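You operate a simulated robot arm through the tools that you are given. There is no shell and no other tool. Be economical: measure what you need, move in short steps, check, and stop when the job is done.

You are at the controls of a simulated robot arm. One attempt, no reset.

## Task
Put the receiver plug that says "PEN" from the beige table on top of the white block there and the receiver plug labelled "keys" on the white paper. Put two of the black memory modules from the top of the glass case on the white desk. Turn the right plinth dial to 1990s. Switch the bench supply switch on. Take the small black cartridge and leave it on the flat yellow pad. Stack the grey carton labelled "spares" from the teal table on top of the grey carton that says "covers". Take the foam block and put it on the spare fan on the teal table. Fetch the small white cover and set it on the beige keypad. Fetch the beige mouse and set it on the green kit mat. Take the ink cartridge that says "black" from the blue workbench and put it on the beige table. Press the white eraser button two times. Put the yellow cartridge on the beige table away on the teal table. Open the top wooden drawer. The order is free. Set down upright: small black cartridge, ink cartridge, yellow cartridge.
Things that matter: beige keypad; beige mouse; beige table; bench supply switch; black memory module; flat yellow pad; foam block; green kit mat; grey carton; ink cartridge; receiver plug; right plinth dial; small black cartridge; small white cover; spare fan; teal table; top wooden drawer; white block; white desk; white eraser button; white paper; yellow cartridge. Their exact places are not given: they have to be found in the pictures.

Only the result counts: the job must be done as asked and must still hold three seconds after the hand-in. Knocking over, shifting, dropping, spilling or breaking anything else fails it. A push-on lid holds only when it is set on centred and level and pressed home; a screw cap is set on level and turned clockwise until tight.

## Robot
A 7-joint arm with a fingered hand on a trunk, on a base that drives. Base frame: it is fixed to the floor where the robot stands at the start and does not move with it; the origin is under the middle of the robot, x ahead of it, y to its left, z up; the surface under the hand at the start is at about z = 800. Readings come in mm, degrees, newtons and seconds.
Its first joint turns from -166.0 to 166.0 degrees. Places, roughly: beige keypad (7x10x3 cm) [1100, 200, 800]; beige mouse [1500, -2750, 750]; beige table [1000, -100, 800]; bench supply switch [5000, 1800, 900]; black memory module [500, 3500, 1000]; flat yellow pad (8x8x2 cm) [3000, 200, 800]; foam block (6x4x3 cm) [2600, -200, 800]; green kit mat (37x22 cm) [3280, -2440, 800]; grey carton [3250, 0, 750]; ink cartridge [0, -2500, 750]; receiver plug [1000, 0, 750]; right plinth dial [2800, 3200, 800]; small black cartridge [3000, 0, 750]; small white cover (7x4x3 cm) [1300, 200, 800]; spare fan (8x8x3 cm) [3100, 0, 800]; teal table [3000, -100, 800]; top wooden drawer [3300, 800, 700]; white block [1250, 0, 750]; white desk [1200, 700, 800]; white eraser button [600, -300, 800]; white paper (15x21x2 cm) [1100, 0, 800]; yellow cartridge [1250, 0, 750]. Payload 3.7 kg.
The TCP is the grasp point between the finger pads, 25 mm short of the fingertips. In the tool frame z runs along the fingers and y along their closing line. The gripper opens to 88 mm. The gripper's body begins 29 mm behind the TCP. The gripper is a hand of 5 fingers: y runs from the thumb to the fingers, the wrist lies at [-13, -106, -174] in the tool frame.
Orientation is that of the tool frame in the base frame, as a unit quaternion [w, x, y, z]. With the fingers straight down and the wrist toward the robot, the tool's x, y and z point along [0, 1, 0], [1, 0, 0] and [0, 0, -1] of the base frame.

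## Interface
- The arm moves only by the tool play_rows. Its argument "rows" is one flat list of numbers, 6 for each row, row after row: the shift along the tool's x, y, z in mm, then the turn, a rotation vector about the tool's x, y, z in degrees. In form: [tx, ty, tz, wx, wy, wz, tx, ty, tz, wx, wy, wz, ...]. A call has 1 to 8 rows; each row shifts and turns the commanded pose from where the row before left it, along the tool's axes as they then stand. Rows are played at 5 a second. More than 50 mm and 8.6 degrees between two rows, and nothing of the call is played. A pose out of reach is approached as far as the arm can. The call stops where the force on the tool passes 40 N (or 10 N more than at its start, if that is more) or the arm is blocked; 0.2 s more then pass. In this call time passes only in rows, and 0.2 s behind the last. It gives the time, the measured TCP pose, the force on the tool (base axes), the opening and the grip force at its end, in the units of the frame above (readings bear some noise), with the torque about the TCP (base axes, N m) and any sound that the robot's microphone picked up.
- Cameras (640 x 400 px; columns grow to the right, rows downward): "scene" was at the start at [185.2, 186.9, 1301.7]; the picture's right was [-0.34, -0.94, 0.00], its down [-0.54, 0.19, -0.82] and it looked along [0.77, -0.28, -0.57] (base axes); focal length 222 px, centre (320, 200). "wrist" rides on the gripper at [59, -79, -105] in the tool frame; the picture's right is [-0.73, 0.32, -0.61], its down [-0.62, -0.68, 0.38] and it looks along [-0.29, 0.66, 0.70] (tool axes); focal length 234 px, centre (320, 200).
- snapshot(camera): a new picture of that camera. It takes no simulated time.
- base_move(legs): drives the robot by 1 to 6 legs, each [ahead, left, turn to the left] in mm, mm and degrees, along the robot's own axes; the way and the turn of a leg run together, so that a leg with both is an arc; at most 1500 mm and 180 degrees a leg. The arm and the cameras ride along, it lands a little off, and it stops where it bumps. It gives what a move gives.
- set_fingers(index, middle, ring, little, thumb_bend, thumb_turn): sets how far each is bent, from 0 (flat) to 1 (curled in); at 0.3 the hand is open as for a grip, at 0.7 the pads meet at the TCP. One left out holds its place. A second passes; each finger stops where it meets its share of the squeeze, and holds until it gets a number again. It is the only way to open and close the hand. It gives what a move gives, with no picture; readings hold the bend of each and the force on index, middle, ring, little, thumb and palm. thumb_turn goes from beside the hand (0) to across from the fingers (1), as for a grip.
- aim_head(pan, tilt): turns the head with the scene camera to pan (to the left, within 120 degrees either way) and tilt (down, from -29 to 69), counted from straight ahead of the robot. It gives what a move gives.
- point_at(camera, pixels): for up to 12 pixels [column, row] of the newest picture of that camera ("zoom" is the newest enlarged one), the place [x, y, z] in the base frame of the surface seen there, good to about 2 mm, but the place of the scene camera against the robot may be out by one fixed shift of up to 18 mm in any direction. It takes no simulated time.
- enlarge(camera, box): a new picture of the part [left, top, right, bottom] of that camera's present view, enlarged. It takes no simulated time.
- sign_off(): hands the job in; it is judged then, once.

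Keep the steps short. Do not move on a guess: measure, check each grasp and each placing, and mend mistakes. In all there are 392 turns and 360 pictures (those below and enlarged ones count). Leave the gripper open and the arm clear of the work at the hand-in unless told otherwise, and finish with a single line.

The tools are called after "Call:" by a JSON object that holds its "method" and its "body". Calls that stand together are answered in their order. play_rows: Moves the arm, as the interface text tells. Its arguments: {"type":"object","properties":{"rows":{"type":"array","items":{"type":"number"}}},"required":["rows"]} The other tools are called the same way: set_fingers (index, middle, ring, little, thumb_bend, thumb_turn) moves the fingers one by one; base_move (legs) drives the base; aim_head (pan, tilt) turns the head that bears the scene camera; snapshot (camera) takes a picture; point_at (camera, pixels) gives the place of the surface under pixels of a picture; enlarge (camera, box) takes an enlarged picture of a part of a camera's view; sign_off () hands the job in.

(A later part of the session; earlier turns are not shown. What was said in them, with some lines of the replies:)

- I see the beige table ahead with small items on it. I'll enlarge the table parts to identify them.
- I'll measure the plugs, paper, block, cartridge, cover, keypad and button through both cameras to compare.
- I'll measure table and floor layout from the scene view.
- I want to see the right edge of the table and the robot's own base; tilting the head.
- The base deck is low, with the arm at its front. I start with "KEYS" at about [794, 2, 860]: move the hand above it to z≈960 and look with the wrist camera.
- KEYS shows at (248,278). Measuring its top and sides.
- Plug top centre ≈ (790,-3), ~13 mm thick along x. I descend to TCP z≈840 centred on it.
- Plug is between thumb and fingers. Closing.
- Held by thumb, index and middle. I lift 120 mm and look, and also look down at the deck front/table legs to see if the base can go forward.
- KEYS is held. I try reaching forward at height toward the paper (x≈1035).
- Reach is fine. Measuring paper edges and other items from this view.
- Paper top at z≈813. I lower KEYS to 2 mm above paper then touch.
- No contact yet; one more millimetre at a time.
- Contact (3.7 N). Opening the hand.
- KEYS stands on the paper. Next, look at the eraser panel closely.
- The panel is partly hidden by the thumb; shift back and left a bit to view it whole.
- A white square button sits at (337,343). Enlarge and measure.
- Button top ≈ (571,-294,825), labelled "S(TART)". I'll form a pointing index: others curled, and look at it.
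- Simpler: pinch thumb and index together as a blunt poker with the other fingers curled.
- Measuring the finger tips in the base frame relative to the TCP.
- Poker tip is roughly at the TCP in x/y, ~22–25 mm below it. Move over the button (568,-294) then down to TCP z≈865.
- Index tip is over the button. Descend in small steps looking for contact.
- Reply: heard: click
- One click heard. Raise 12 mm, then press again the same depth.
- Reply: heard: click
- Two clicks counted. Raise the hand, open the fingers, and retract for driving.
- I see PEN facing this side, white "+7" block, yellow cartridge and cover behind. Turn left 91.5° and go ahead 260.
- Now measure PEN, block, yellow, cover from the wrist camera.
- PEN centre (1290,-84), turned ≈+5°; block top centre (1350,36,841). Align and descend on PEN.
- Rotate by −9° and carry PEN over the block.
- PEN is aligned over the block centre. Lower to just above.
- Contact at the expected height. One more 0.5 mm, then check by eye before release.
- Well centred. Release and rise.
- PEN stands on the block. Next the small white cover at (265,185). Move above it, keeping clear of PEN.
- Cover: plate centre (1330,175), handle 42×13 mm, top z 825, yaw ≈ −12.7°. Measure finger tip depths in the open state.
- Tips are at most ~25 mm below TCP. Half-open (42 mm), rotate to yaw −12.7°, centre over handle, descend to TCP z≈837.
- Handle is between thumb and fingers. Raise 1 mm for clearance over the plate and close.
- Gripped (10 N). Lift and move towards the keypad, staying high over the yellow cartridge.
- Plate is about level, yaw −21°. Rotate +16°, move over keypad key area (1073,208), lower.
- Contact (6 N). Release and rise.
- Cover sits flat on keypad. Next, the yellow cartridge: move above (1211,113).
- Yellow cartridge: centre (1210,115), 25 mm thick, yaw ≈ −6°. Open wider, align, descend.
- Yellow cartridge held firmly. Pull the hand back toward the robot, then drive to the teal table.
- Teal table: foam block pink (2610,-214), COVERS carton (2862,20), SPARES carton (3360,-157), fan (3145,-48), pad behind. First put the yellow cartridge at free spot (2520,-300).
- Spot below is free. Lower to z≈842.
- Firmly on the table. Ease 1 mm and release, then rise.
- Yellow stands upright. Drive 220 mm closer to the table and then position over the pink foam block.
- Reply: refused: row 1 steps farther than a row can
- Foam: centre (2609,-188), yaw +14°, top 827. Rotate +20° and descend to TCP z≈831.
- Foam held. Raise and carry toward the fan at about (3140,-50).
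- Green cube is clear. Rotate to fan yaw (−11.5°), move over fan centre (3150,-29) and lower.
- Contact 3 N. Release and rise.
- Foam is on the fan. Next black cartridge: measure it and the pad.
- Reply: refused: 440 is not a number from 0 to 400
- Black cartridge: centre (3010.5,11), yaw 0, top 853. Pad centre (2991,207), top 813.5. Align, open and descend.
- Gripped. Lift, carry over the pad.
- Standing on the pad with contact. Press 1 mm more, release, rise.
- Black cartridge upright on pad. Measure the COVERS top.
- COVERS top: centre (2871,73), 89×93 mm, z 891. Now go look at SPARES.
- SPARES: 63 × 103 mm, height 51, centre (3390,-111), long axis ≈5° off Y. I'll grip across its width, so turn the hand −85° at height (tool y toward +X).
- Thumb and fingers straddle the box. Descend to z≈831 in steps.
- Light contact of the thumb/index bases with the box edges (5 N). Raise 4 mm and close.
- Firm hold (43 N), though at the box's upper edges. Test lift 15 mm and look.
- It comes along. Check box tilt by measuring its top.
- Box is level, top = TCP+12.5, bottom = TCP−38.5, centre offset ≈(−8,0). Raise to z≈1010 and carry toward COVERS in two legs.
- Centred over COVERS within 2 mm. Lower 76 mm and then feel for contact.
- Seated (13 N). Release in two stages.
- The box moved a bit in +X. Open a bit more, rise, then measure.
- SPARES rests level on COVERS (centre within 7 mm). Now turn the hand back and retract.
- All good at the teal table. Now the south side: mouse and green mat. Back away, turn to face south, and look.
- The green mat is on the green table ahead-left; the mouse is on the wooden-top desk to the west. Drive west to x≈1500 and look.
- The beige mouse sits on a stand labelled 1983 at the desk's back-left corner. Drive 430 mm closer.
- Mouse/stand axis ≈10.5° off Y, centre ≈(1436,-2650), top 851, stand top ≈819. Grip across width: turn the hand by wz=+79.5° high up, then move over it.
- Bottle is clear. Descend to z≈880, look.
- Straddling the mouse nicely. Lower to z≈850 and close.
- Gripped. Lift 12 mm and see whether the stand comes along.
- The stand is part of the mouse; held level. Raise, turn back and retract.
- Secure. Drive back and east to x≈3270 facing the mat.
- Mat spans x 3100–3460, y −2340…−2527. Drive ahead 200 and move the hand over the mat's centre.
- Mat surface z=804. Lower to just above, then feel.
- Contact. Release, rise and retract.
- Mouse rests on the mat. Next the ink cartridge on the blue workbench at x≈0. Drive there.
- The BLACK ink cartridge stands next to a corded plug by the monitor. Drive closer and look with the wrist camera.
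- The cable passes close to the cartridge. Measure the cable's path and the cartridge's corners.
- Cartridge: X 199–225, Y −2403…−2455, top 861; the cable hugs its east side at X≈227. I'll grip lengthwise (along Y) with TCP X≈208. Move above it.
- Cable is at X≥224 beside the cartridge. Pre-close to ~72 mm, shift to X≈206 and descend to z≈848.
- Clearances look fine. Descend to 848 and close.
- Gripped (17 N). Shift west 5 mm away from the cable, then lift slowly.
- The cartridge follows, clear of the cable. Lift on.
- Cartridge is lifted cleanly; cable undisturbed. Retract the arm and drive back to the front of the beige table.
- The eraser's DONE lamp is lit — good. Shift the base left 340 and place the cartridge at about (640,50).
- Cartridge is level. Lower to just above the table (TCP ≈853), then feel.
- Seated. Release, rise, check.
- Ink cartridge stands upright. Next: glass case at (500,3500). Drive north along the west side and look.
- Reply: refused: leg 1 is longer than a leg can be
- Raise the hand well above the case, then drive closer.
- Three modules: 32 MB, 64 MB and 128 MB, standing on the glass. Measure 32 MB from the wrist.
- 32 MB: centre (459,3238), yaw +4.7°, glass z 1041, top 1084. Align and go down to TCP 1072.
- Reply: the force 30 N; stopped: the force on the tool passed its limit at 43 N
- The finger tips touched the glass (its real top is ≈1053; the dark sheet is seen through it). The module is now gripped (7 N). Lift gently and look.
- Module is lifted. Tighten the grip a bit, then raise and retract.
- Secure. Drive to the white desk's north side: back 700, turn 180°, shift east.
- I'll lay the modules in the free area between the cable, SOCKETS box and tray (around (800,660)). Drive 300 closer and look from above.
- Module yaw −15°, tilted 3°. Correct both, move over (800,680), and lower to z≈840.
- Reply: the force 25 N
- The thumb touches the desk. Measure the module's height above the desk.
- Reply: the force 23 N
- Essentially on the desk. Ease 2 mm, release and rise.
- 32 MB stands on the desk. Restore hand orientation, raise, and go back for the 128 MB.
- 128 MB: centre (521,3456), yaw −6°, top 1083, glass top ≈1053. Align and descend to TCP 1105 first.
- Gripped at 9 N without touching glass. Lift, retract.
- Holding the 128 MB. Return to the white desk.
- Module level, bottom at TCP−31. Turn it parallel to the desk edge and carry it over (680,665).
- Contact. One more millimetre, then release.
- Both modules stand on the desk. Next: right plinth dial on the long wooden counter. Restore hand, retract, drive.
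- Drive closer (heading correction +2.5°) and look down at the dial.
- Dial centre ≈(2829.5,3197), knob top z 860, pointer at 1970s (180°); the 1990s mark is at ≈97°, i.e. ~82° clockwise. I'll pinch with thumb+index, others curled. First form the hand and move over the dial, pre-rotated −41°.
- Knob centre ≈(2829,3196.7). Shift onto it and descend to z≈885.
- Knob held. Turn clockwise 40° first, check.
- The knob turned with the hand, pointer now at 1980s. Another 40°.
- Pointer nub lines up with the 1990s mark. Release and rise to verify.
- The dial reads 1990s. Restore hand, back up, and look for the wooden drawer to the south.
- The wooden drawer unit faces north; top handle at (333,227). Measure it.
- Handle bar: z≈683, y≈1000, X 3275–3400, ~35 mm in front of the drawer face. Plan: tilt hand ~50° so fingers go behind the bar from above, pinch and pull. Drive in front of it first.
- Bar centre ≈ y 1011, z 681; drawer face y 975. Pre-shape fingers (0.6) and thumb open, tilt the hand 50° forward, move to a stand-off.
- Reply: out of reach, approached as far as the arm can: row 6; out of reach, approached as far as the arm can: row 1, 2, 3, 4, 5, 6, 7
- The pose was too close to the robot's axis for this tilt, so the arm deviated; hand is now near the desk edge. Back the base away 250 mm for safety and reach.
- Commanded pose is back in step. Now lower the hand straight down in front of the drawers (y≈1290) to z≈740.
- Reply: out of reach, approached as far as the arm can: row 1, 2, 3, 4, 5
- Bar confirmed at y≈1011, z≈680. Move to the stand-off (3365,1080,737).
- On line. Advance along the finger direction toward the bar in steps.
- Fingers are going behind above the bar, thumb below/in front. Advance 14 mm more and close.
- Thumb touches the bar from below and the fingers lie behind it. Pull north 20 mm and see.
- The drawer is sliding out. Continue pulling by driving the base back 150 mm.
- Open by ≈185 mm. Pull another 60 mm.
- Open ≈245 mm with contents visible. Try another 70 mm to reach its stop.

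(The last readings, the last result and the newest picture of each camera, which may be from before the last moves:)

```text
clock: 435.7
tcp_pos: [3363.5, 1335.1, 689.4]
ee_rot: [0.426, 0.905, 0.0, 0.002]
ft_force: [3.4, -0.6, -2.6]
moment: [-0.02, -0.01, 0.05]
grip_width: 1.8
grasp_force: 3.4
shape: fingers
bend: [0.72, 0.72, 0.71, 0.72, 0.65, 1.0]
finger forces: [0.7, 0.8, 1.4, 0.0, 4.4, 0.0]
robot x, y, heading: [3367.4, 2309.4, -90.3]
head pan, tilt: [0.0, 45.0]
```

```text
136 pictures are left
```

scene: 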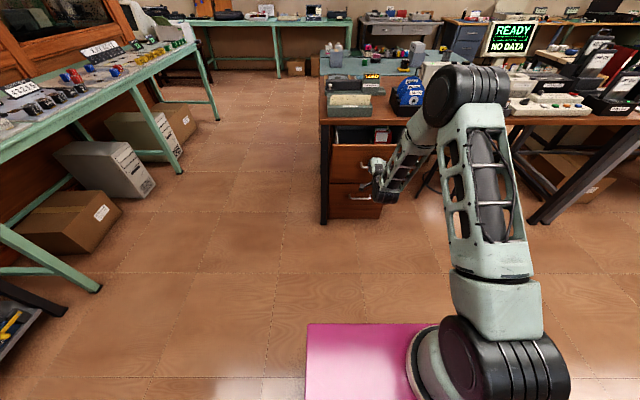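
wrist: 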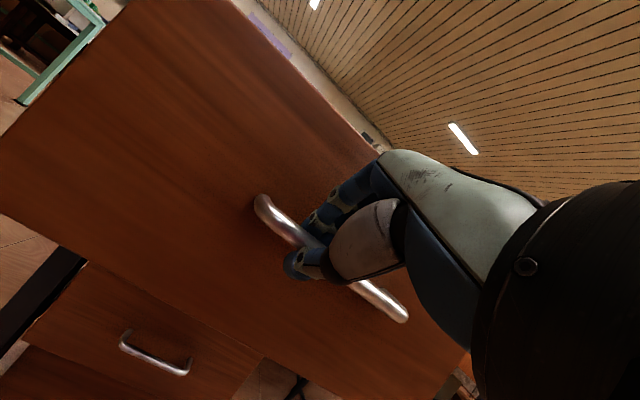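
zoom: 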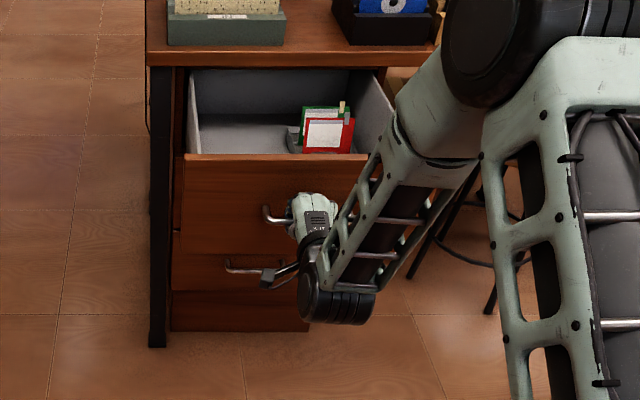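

Drawer is open ≈315 mm, back wall visible — enough. Release and back the hand out along its approach line.

Call:
{"method": "set_fingers", "body": {"index": 0.58, "middle": 0.58, "ring": 0.58, "little": 0.58, "thumb_bend": 0.38}}

Call:
{"method": "play_rows", "body": {"rows": [0, 0, -15, 0, 0, 0, 0, 0, -20, 0, 0, 0, 0, 0, -25, 0, 0, 0, 0, 0, -30, 0, 0, 0]}}

Call:
{"method": "enlarge", "body": {"camera": "scene", "box": [300, 90, 460, 230]}}

```text
clock: 436.7
tcp_pos: [3363.7, 1335.7, 689.9]
ee_rot: [0.427, 0.904, 0.001, 0.001]
ft_force: [-0.7, -0.2, -0.2]
moment: [0.01, 0.0, -0.04]
grip_width: 46.4
grasp_force: 0.0
shape: fingers
bend: [0.57, 0.57, 0.57, 0.57, 0.38, 1.0]
finger forces: [0.0, 0.0, 0.0, 0.0, 0.0, 0.0]
robot x, y, heading: [3365.6, 2308.7, -90.1]
head pan, tilt: [0.0, 45.0]
```

```text
clock: 437.7
tcp_pos: [3364.1, 1404.8, 746.9]
ee_rot: [0.427, 0.904, 0.001, 0.001]
ft_force: [0.8, -0.5, 0.4]
moment: [0.0, 0.0, -0.01]
grip_width: 46.6
grasp_force: 0.0
shape: fingers
bend: [0.57, 0.57, 0.57, 0.57, 0.38, 1.0]
finger forces: [0.1, 0.0, 0.0, 0.0, 0.0, 0.0]
robot x, y, heading: [3368.8, 2308.6, -90.1]
head pan, tilt: [0.0, 45.0]
```

```text
2.86 times, centred on (380, 160) of scene
```

zoom: 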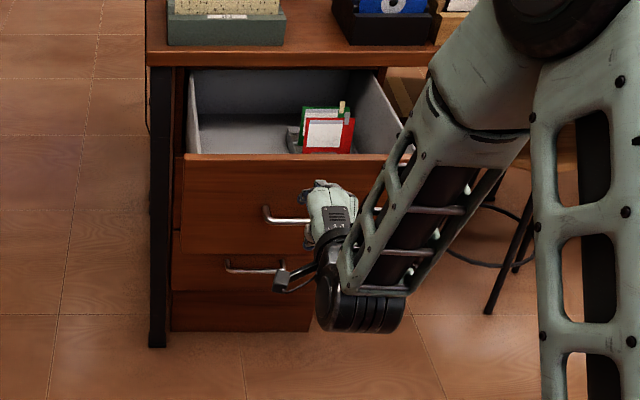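

Drawer stays open. Untilt the hand, raise, and back off.

Call:
{"method": "play_rows", "body": {"rows": [0, 0, 0, 8.4, 0, 0, 0, 0, 0, 8.4, 0, 0, 0, 0, 0, 8.4, 0, 0, 0, 0, 0, 8.4, 0, 0, 0, 0, 0, 8.4, 0, 0, 0, 0, 0, 8.4, 0, 0]}}

Call:
{"method": "play_rows", "body": {"rows": [0, 0, -45, 0, 0, 0, 0, 0, -45, 0, 0, 0, 0, 0, -45, 0, 0, 0, 0, 0, -45, 0, 0, 0, 0, 0, -45, 0, 0, 0, 0, 0, -45, 0, 0, 0, 0, 0, -45, 0, 0, 0, 0, 0, -45, 0, 0, 0]}}

Call:
{"method": "aim_head", "body": {"pan": 90, "tilt": 20}}

Call:
{"method": "snapshot", "body": {"camera": "scene"}}

```text
clock: 439.1
tcp_pos: [3363.7, 1403.6, 747.9]
ee_rot: [0.0, 1.0, 0.001, 0.001]
ft_force: [0.4, 0.1, 0.6]
moment: [-0.02, -0.04, 0.0]
grip_width: 46.5
grasp_force: 0.1
shape: fingers
bend: [0.57, 0.57, 0.57, 0.57, 0.38, 1.0]
finger forces: [0.0, 0.1, 0.0, 0.0, 0.0, 0.0]
robot x, y, heading: [3365.0, 2309.1, -89.7]
head pan, tilt: [0.0, 45.0]
```

```text
clock: 440.9
tcp_pos: [3363.5, 1404.6, 1108.5]
ee_rot: [-0.001, 1.0, 0.001, 0.001]
ft_force: [-0.6, -0.7, 0.5]
moment: [0.0, -0.02, 0.0]
grip_width: 46.4
grasp_force: 0.0
shape: fingers
bend: [0.57, 0.57, 0.57, 0.57, 0.38, 1.0]
finger forces: [0.0, 0.0, 0.0, 0.0, 0.1, 0.0]
robot x, y, heading: [3364.8, 2311.6, -90.3]
head pan, tilt: [0.0, 45.0]
```

```text
clock: 442.5
tcp_pos: [3363.7, 1404.9, 1107.8]
ee_rot: [0.001, 1.0, 0.001, 0.001]
ft_force: [-0.3, 1.0, -0.4]
moment: [0.04, 0.04, -0.03]
grip_width: 46.5
grasp_force: 0.1
shape: fingers
bend: [0.57, 0.57, 0.57, 0.57, 0.38, 1.0]
finger forces: [0.0, 0.1, 0.1, 0.1, 0.0, 0.0]
robot x, y, heading: [3365.8, 2308.0, -90.1]
head pan, tilt: [90.0, 20.0]
```

```text
134 pictures are left
```

scene: 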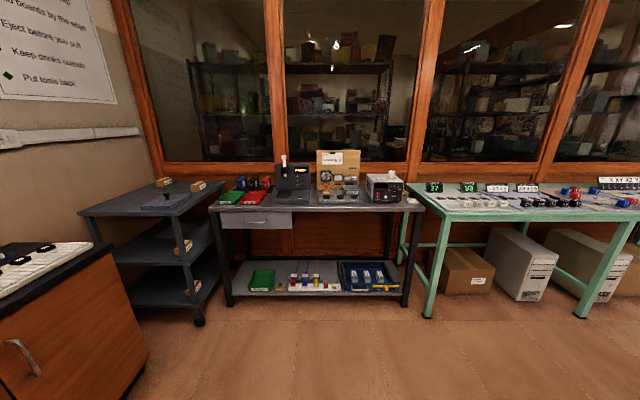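

The bench with a supply unit is to the east. Measure it, then turn to face it.

Call:
{"method": "point_at", "body": {"camera": "scene", "pixels": [[385, 190], [400, 195], [375, 192], [300, 210], [400, 210], [230, 300], [410, 305], [425, 200], [195, 320], [85, 215]]}}

Call:
{"method": "enlarge", "body": {"camera": "scene", "box": [310, 140, 430, 220]}}

```text
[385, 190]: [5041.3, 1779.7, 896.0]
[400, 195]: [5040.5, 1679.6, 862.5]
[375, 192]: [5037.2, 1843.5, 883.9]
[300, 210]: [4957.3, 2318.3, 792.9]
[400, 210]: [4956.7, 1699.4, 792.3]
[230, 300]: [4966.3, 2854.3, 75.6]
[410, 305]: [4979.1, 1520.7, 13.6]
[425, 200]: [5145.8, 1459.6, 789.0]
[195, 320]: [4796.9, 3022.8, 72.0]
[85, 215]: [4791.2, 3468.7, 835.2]
```

```text
5.00 times, centred on (370, 180) of scene
```

zoom: 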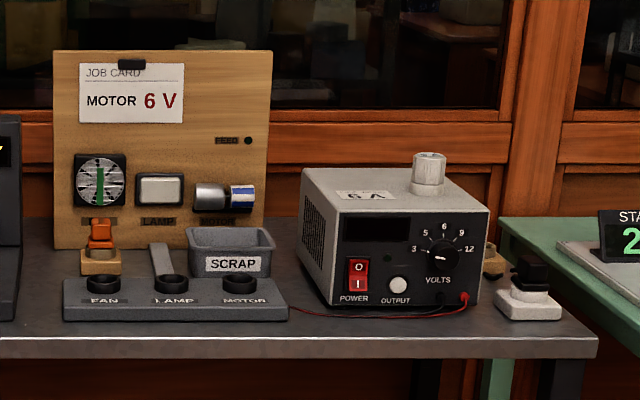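

The rocker POWER switch (O top, I bottom) is on the supply's front, around (5040,1843,870). Turn to face it and drive to about (4060,1845).

Call:
{"method": "base_move", "body": {"legs": [[0, 0, 90], [700, 0, 0], [0, -465, 0]]}}

Call:
{"method": "aim_head", "body": {"pan": 0, "tilt": 20}}

Call:
{"method": "snapshot", "body": {"camera": "scene"}}

Call:
{"method": "enlarge", "body": {"camera": "scene", "box": [290, 150, 400, 230]}}

```text
clock: 452.5
tcp_pos: [4962.9, 1844.5, 1109.1]
ee_rot: [-0.001, 0.705, 0.709, 0.001]
ft_force: [0.0, 0.0, -0.6]
moment: [-0.02, -0.02, -0.03]
grip_width: 46.2
grasp_force: 0.0
shape: fingers
bend: [0.57, 0.57, 0.57, 0.57, 0.38, 1.0]
finger forces: [0.0, 0.0, 0.0, 0.0, 0.0, 0.1]
robot x, y, heading: [4059.2, 1844.7, -0.0]
head pan, tilt: [90.0, 20.0]
```

```text
clock: 454.1
tcp_pos: [4963.4, 1843.9, 1107.6]
ee_rot: [0.0, 0.706, 0.709, 0.001]
ft_force: [0.1, 0.0, 0.7]
moment: [0.01, 0.01, 0.0]
grip_width: 46.4
grasp_force: 0.0
shape: fingers
bend: [0.57, 0.57, 0.57, 0.57, 0.38, 1.0]
finger forces: [0.1, 0.1, 0.0, 0.0, 0.0, 0.0]
robot x, y, heading: [4058.2, 1846.2, 0.1]
head pan, tilt: [0.0, 20.0]
```

```text
132 pictures are left
```

scene: 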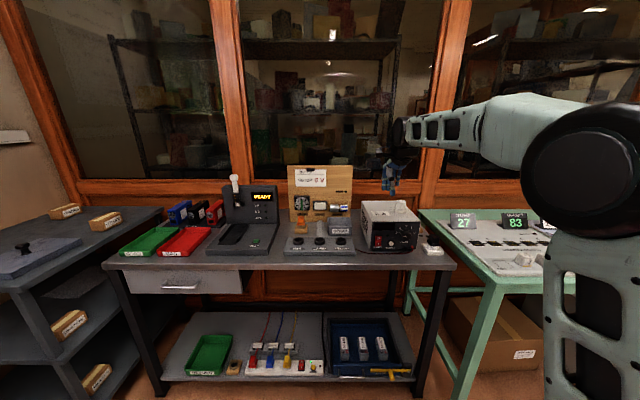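

```text
5.00 times, centred on (345, 190) of scene
```

zoom: 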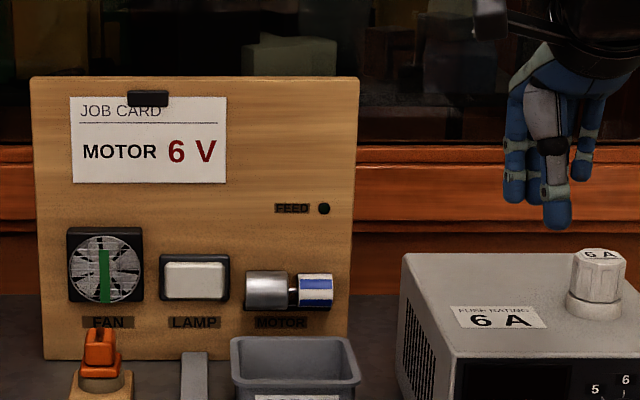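

Call:
{"method": "enlarge", "body": {"camera": "scene", "box": [340, 190, 440, 260]}}

Call:
{"method": "point_at", "body": {"camera": "zoom", "pixels": [[250, 300], [250, 270], [250, 330], [240, 300], [265, 300], [200, 260], [420, 330], [320, 330], [250, 360]]}}

Call:
{"method": "snapshot", "body": {"camera": "wrist"}}

```text
5.71 times, centred on (390, 225) of scene
```

zoom: 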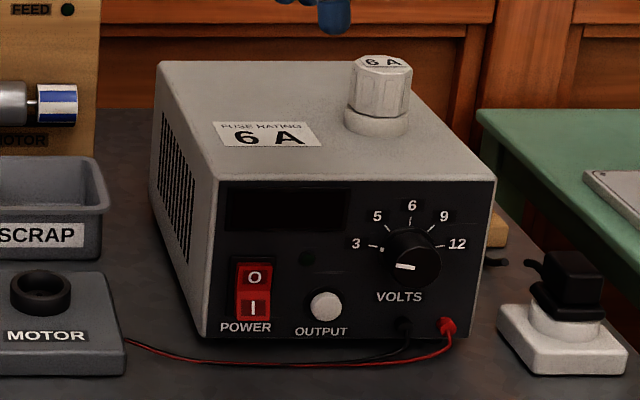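

```text
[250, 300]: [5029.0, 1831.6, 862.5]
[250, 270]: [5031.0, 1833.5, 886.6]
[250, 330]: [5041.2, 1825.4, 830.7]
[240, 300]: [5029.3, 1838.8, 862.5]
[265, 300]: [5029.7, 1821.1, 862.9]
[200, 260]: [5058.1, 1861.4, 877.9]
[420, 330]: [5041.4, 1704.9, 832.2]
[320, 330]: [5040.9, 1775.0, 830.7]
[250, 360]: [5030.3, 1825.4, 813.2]
```

```text
129 pictures are left
```

wrist: 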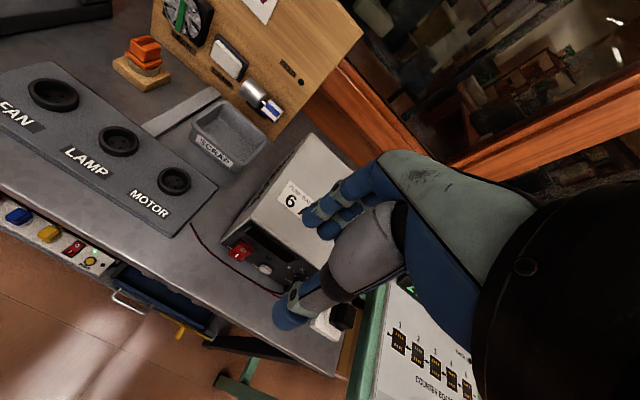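

Measure the switch with the wrist camera.

Call:
{"method": "enlarge", "body": {"camera": "wrist", "box": [200, 210, 330, 310]}}

Call:
{"method": "point_at", "body": {"camera": "zoom", "pixels": [[230, 175], [215, 190], [205, 200], [225, 200], [190, 160], [270, 230], [320, 230], [150, 180], [205, 215], [245, 165]]}}

```text
4.00 times, centred on (265, 260) of wrist
```

zoom: 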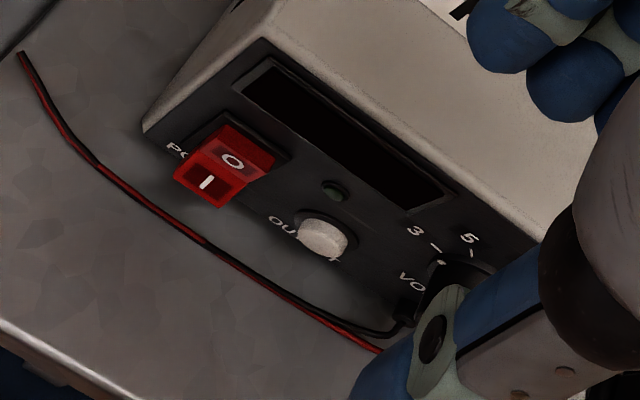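

```text
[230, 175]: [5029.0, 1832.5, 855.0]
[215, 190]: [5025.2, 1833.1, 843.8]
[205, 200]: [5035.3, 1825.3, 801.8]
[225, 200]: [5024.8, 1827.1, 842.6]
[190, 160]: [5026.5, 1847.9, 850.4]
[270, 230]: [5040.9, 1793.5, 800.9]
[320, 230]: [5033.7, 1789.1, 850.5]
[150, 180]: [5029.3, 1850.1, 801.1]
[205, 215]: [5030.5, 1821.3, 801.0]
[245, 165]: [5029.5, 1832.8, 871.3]
```

Switch "I" half at X≈5025, Y≈1836, z≈847; it protrudes (off). Form the poker hand and tilt 50° forward at height.

Call:
{"method": "set_fingers", "body": {"index": 0.68, "middle": 1, "ring": 1, "little": 1, "thumb_bend": 0.68}}

Call:
{"method": "play_rows", "body": {"rows": [0, 0, 0, -8.33, 0, 0, 0, 0, 0, -8.33, 0, 0, 0, 0, 0, -8.33, 0, 0, 0, 0, 0, -8.33, 0, 0, 0, 0, 0, -8.33, 0, 0, 0, 0, 0, -8.33, 0, 0]}}

Call:
{"method": "snapshot", "body": {"camera": "wrist"}}

```text
clock: 455.1
tcp_pos: [4964.0, 1845.1, 1107.6]
ee_rot: [-0.001, 0.705, 0.709, 0.001]
ft_force: [0.9, -0.9, 0.4]
moment: [0.03, -0.03, -0.01]
grip_width: 3.1
grasp_force: 0.1
shape: fingers
bend: [0.68, 1.0, 1.0, 1.0, 0.68, 1.0]
finger forces: [0.1, 0.0, 0.1, 0.0, 0.0, 0.0]
robot x, y, heading: [4059.4, 1842.1, -0.2]
head pan, tilt: [0.0, 20.0]
```

```text
clock: 456.6
tcp_pos: [4962.9, 1832.3, 1104.6]
ee_rot: [0.241, 0.696, 0.619, 0.274]
ft_force: [0.9, 2.4, 2.1]
moment: [-0.14, 0.08, -0.08]
grip_width: 3.0
grasp_force: 0.1
shape: fingers
bend: [0.68, 1.0, 1.0, 1.0, 0.68, 1.0]
finger forces: [0.1, 0.0, 0.0, 0.0, 0.0, 0.1]
out of reach, approached as far as the arm can: row 5
robot x, y, heading: [4061.2, 1849.2, 0.2]
head pan, tilt: [0.0, 20.0]
```

```text
127 pictures are left
```

wrist: 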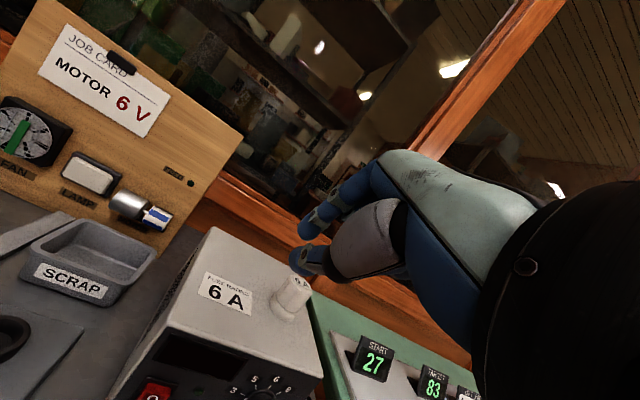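

The tilt is limited at this height. Lower first (straight down in base frame), then correct the orientation.

Call:
{"method": "play_rows", "body": {"rows": [-3.7, -30.4, 33, 0, 0, 0, -3.7, -30.4, 33, 0, 0, 0, -3.7, -30.4, 33, 0, 0, 0, -3.7, -30.4, 33, 0, 0, 0]}}

Call:
{"method": "snapshot", "body": {"camera": "wrist"}}

Call:
{"method": "enlarge", "body": {"camera": "scene", "box": [320, 130, 460, 270]}}

```text
clock: 457.6
tcp_pos: [4966.3, 1819.7, 925.5]
ee_rot: [0.274, 0.666, 0.645, 0.254]
ft_force: [0.4, 1.8, 0.2]
moment: [-0.04, -0.02, -0.01]
grip_width: 2.8
grasp_force: 0.1
shape: fingers
bend: [0.68, 1.0, 1.0, 1.0, 0.68, 1.0]
finger forces: [0.1, 0.1, 0.0, 0.1, 0.1, 0.0]
robot x, y, heading: [4055.8, 1845.6, 0.0]
head pan, tilt: [0.0, 20.0]
```

```text
126 pictures are left
```

wrist: 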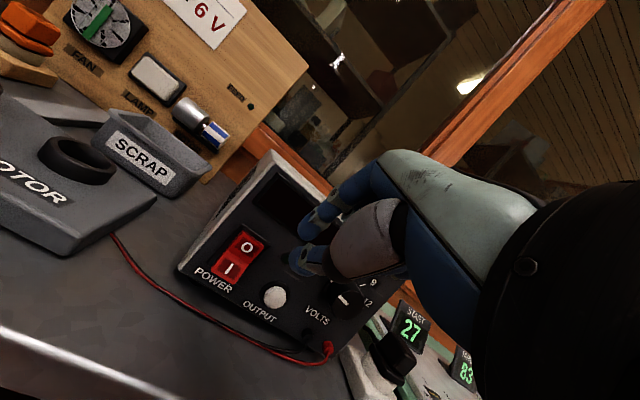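

```text
2.86 times, centred on (390, 200) of scene
```

zoom: 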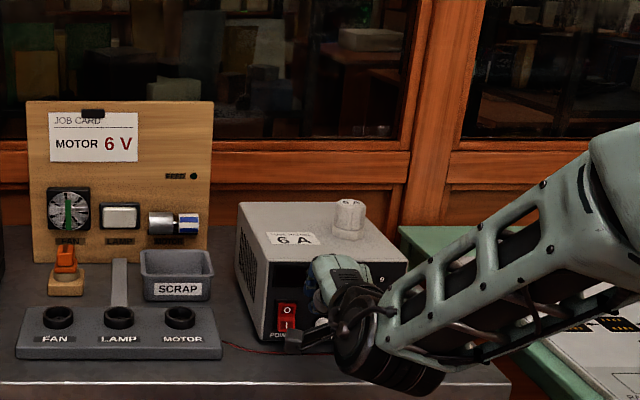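

Call:
{"method": "enlarge", "body": {"camera": "wrist", "box": [180, 180, 360, 320]}}

Call:
{"method": "point_at", "body": {"camera": "wrist", "pixels": [[298, 258], [293, 265], [305, 270], [303, 230], [302, 236], [310, 215], [232, 265], [228, 270], [245, 248], [240, 262], [272, 297]]}}

```text
2.86 times, centred on (270, 250) of wrist
```

zoom: 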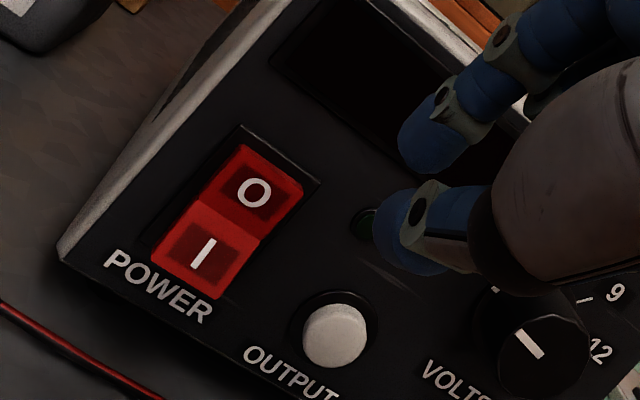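

```text
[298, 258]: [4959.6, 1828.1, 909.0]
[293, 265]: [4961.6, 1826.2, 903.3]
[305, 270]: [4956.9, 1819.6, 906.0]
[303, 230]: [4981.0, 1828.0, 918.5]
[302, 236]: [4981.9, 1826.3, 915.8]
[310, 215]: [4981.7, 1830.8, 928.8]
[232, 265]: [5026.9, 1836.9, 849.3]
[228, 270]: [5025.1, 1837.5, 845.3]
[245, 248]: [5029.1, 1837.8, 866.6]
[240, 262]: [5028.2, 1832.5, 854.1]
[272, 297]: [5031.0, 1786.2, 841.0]
```

Index tip is ≈17 mm ahead of and ≈9 mm below the TCP. Move to TCP (4990,1836,857), just in front of the "I" half.

Call:
{"method": "play_rows", "body": {"rows": [9.1, -15.2, 32.6, 0, 0, 0, 9.1, -15.2, 32.6, 0, 0, 0]}}

Call:
{"method": "snapshot", "body": {"camera": "wrist"}}

Call:
{"method": "enlarge", "body": {"camera": "wrist", "box": [180, 160, 360, 320]}}

```text
clock: 458.1
tcp_pos: [4988.7, 1834.7, 858.7]
ee_rot: [0.273, 0.667, 0.645, 0.254]
ft_force: [-0.2, -0.2, -0.8]
moment: [-0.02, 0.0, 0.0]
grip_width: 3.0
grasp_force: 0.0
shape: fingers
bend: [0.68, 1.0, 1.0, 1.0, 0.68, 1.0]
finger forces: [0.0, 0.1, 0.0, 0.1, 0.0, 0.0]
robot x, y, heading: [4059.6, 1845.6, -0.1]
head pan, tilt: [0.0, 20.0]
```

```text
123 pictures are left
```

wrist: 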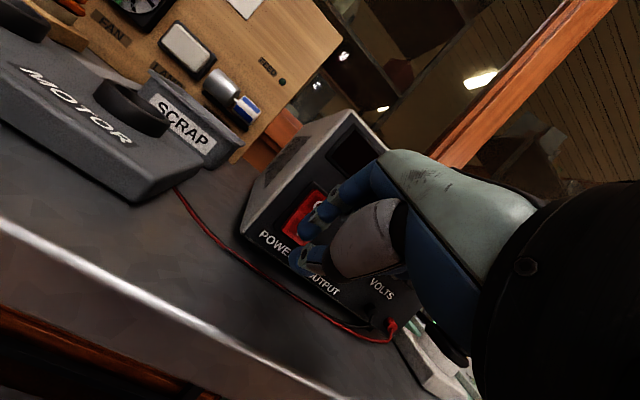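

```text
2.50 times, centred on (270, 240) of wrist
```

zoom: 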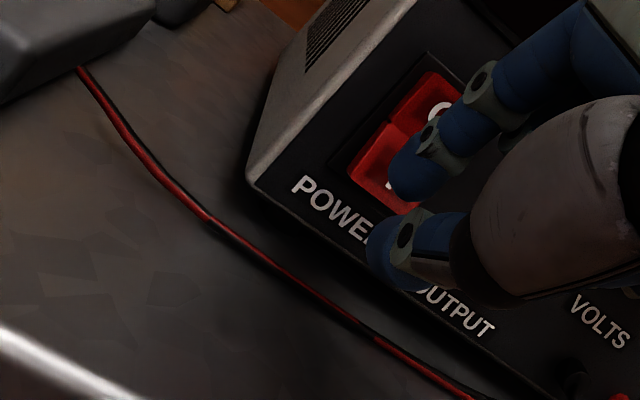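

Call:
{"method": "point_at", "body": {"camera": "zoom", "pixels": [[400, 175], [395, 185], [410, 160], [375, 165], [395, 135], [430, 90], [380, 250], [358, 178], [420, 205]]}}

```text
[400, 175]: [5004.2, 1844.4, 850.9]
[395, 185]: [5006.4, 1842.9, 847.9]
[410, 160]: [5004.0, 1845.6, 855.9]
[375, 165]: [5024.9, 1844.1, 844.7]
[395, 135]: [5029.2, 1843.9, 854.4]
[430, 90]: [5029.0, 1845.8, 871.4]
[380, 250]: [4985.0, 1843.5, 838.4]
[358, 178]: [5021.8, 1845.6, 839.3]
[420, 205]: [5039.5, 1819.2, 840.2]
```

Tip at (≈5007,1836,849); lower 3 mm and advance +X in small steps watching force and click.

Call:
{"method": "play_rows", "body": {"rows": [0, -2.1, 2.2, 0, 0, 0, 0.4, 7.2, 6.9, 0, 0, 0]}}

Call:
{"method": "play_rows", "body": {"rows": [0.1, 2.2, 2.1, 0, 0, 0, 0.1, 2.2, 2.1, 0, 0, 0]}}

Call:
{"method": "play_rows", "body": {"rows": [0.1, 1.4, 1.4, 0, 0, 0, 0.1, 1.4, 1.4, 0, 0, 0]}}

```text
clock: 458.8
tcp_pos: [5000.1, 1834.8, 855.0]
ee_rot: [0.273, 0.667, 0.645, 0.254]
ft_force: [-1.1, -0.9, 0.9]
moment: [-0.01, 0.0, 0.0]
grip_width: 1.4
grasp_force: 0.8
shape: fingers
bend: [0.69, 1.0, 1.0, 1.0, 0.68, 1.0]
finger forces: [1.8, 0.1, 0.1, 0.0, 0.0, 0.1]
robot x, y, heading: [4055.3, 1849.5, 0.4]
head pan, tilt: [0.0, 20.0]
```

```text
clock: 459.4
tcp_pos: [5006.5, 1834.8, 855.6]
ee_rot: [0.272, 0.667, 0.645, 0.254]
ft_force: [-2.4, 0.0, 1.2]
moment: [0.02, 0.05, 0.01]
grip_width: 0.0
grasp_force: 1.4
shape: fingers
bend: [0.7, 1.0, 1.0, 1.0, 0.68, 1.0]
finger forces: [3.1, 0.0, 0.1, 0.1, 0.0, 0.0]
robot x, y, heading: [4055.6, 1844.4, -0.2]
head pan, tilt: [0.0, 20.0]
```

```text
clock: 459.9
tcp_pos: [5011.4, 1835.7, 855.0]
ee_rot: [0.273, 0.666, 0.645, 0.255]
ft_force: [-14.4, 0.1, 5.0]
moment: [0.02, -0.15, 0.01]
grip_width: 0.0
grasp_force: 7.9
shape: fingers
bend: [0.71, 1.0, 1.0, 1.0, 0.67, 1.0]
finger forces: [10.4, 4.9, 0.0, 0.0, 0.1, 0.0]
robot x, y, heading: [4061.4, 1843.8, 0.1]
head pan, tilt: [0.0, 20.0]
```

Force 14 N, middle finger also touches something; no click yet. Look.

Call:
{"method": "enlarge", "body": {"camera": "wrist", "box": [200, 150, 360, 300]}}

Call:
{"method": "enlarge", "body": {"camera": "scene", "box": [340, 180, 440, 260]}}

```text
2.67 times, centred on (280, 225) of wrist
```

zoom: 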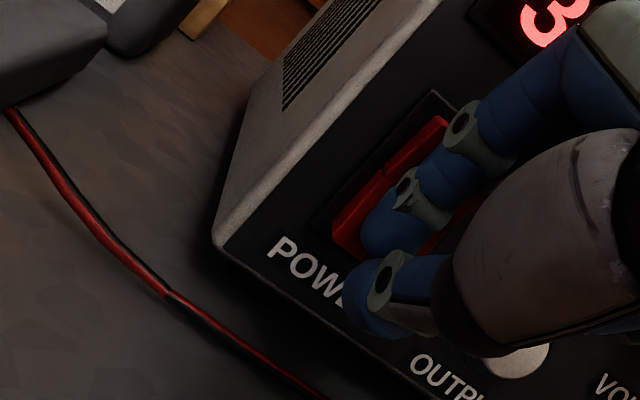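

```text
5.00 times, centred on (390, 220) of scene
```

zoom: 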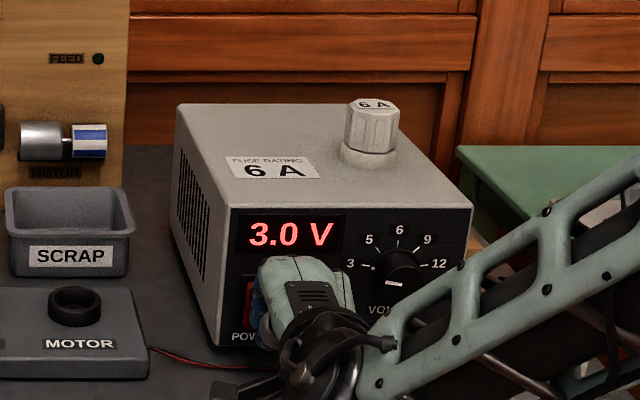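

The display lit "3.0 V" — supply is on. Retreat straight back and check.

Call:
{"method": "play_rows", "body": {"rows": [-0.4, -7.2, -6.9, 0, 0, 0, -0.8, -14.4, -13.8, 0, 0, 0, -1.2, -21.6, -20.8, 0, 0, 0, -1.2, -21.6, -20.8, 0, 0, 0]}}

Call:
{"method": "snapshot", "body": {"camera": "wrist"}}

Call:
{"method": "enlarge", "body": {"camera": "scene", "box": [340, 180, 440, 260]}}

```text
clock: 460.9
tcp_pos: [4921.6, 1835.8, 856.8]
ee_rot: [0.272, 0.667, 0.645, 0.254]
ft_force: [-0.4, 0.5, -0.6]
moment: [0.04, 0.04, -0.03]
grip_width: 2.7
grasp_force: 0.1
shape: fingers
bend: [0.68, 1.0, 1.0, 1.0, 0.68, 1.0]
finger forces: [0.0, 0.0, 0.1, 0.0, 0.0, 0.0]
robot x, y, heading: [4059.7, 1843.8, 0.1]
head pan, tilt: [0.0, 20.0]
```

```text
119 pictures are left
```

wrist: 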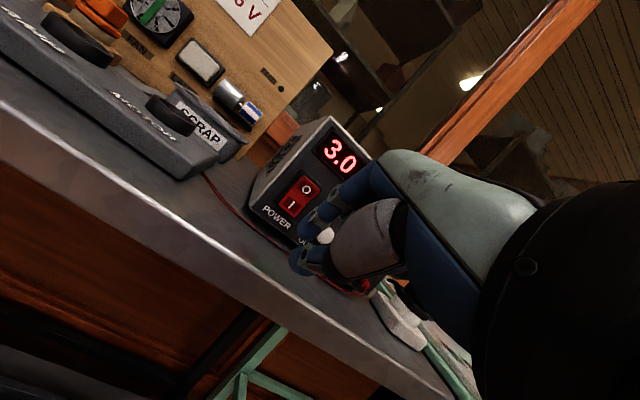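

```text
5.00 times, centred on (390, 220) of scene
```

zoom: 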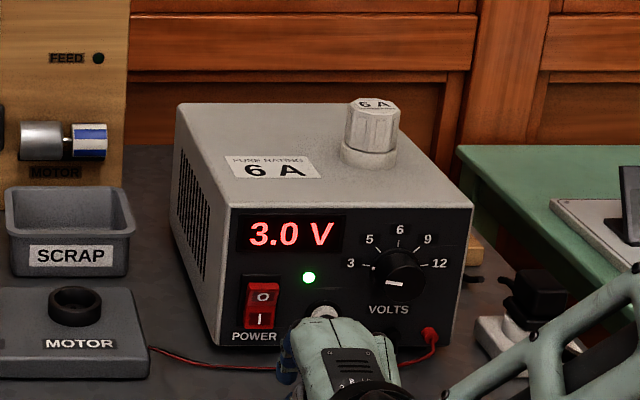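

Power is on (3.0 V, lamp lit). Back away, untilt and open the hand.

Call:
{"method": "base_move", "body": {"legs": [[-300, 0, 0]]}}

Call:
{"method": "play_rows", "body": {"rows": [0, 0, 0, 8.4, 0, 0, 0, 0, 0, 8.4, 0, 0, 0, 0, 0, 8.4, 0, 0, 0, 0, 0, 8.4, 0, 0, 0, 0, 0, 8.4, 0, 0, 0, 0, -45, 0, 0, 0, 0, 0, -45, 0, 0, 0, 0, 0, -45, 0, 0, 0]}}

Call:
{"method": "set_fingers", "body": {"index": 0.3, "middle": 0.3, "ring": 0.3, "little": 0.3, "thumb_bend": 0.3}}

Call:
{"method": "enlarge", "body": {"camera": "scene", "box": [300, 140, 440, 260]}}

```text
clock: 463.0
tcp_pos: [4617.7, 1835.6, 857.2]
ee_rot: [0.273, 0.666, 0.645, 0.256]
ft_force: [-0.6, 0.3, -0.4]
moment: [0.0, -0.01, 0.02]
grip_width: 2.5
grasp_force: 0.1
shape: fingers
bend: [0.68, 1.0, 1.0, 1.0, 0.68, 1.0]
finger forces: [0.1, 0.1, 0.0, 0.1, 0.1, 0.0]
robot x, y, heading: [3755.1, 1843.1, 0.1]
head pan, tilt: [0.0, 20.0]
```

```text
clock: 464.8
tcp_pos: [4614.3, 1836.4, 990.4]
ee_rot: [0.014, 0.72, 0.693, 0.006]
ft_force: [-0.4, -1.1, -0.2]
moment: [0.04, 0.02, 0.01]
grip_width: 2.3
grasp_force: 0.1
shape: fingers
bend: [0.68, 1.0, 1.0, 1.0, 0.68, 1.0]
finger forces: [0.0, 0.0, 0.1, 0.0, 0.0, 0.0]
robot x, y, heading: [3754.6, 1841.8, -0.0]
head pan, tilt: [0.0, 20.0]
```

```text
clock: 465.8
tcp_pos: [4613.5, 1836.2, 990.9]
ee_rot: [0.016, 0.72, 0.694, 0.006]
ft_force: [-0.4, 0.4, 0.4]
moment: [0.03, 0.02, -0.01]
grip_width: 84.1
grasp_force: 0.0
shape: fingers
bend: [0.3, 0.3, 0.3, 0.3, 0.3, 1.0]
finger forces: [0.0, 0.1, 0.0, 0.1, 0.1, 0.0]
robot x, y, heading: [3755.6, 1845.8, 0.2]
head pan, tilt: [0.0, 20.0]
```

```text
3.33 times, centred on (370, 200) of scene
```

zoom: 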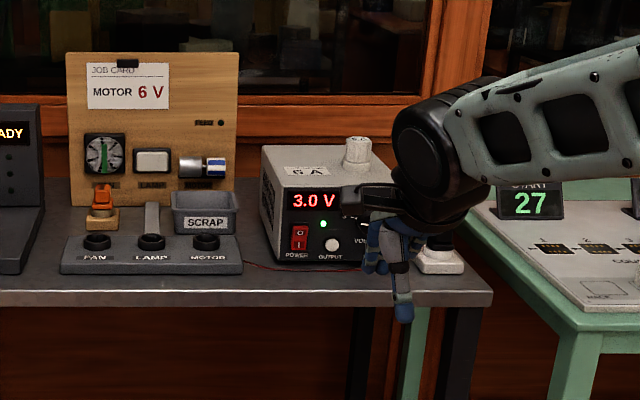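

Final checks: look toward the teal table and drawer from here.

Call:
{"method": "aim_head", "body": {"pan": -112, "tilt": 20}}

Call:
{"method": "enlarge", "body": {"camera": "scene", "box": [220, 80, 460, 230]}}

Call:
{"method": "snapshot", "body": {"camera": "scene"}}

```text
clock: 467.7
tcp_pos: [4612.8, 1836.9, 991.3]
ee_rot: [0.015, 0.72, 0.694, 0.005]
ft_force: [0.4, -1.0, 0.3]
moment: [0.01, 0.01, 0.0]
grip_width: 83.9
grasp_force: 0.1
shape: fingers
bend: [0.3, 0.3, 0.3, 0.3, 0.3, 1.0]
finger forces: [0.0, 0.0, 0.1, 0.0, 0.1, 0.1]
robot x, y, heading: [3753.8, 1845.1, 0.5]
head pan, tilt: [-112.0, 20.0]
```

```text
2.67 times, centred on (340, 155) of scene
```

zoom: 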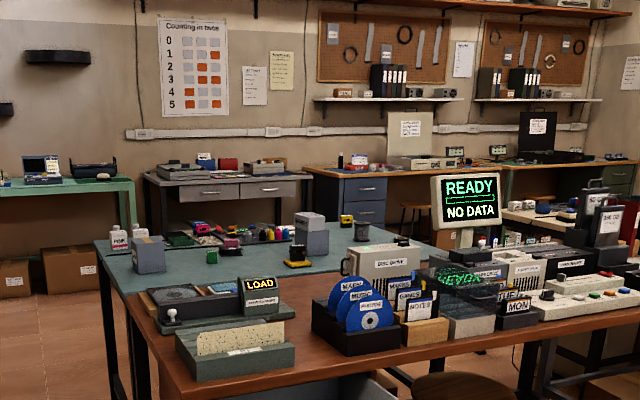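

```text
115 pictures are left
```

scene: 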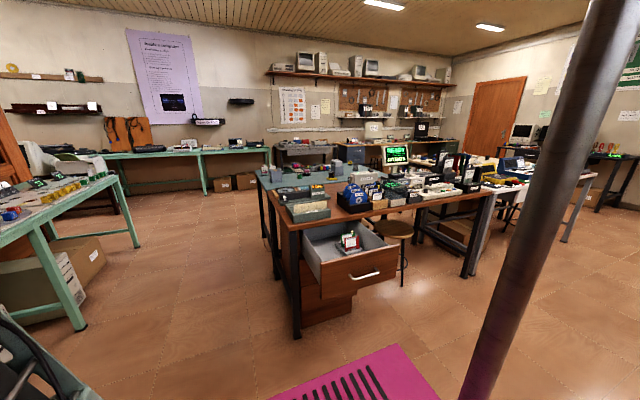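

Everything is in place, the drawer is open, and the hand is open and clear of the work. Handing in.

Call:
{"method": "sign_off", "body": {}}

```text
The job is handed in.
```

The job is handed in: every task was carried out and checked by eye or camera, except that I could not confirm whether the green lamp above the bench supply's OUTPUT button is only the power lamp.
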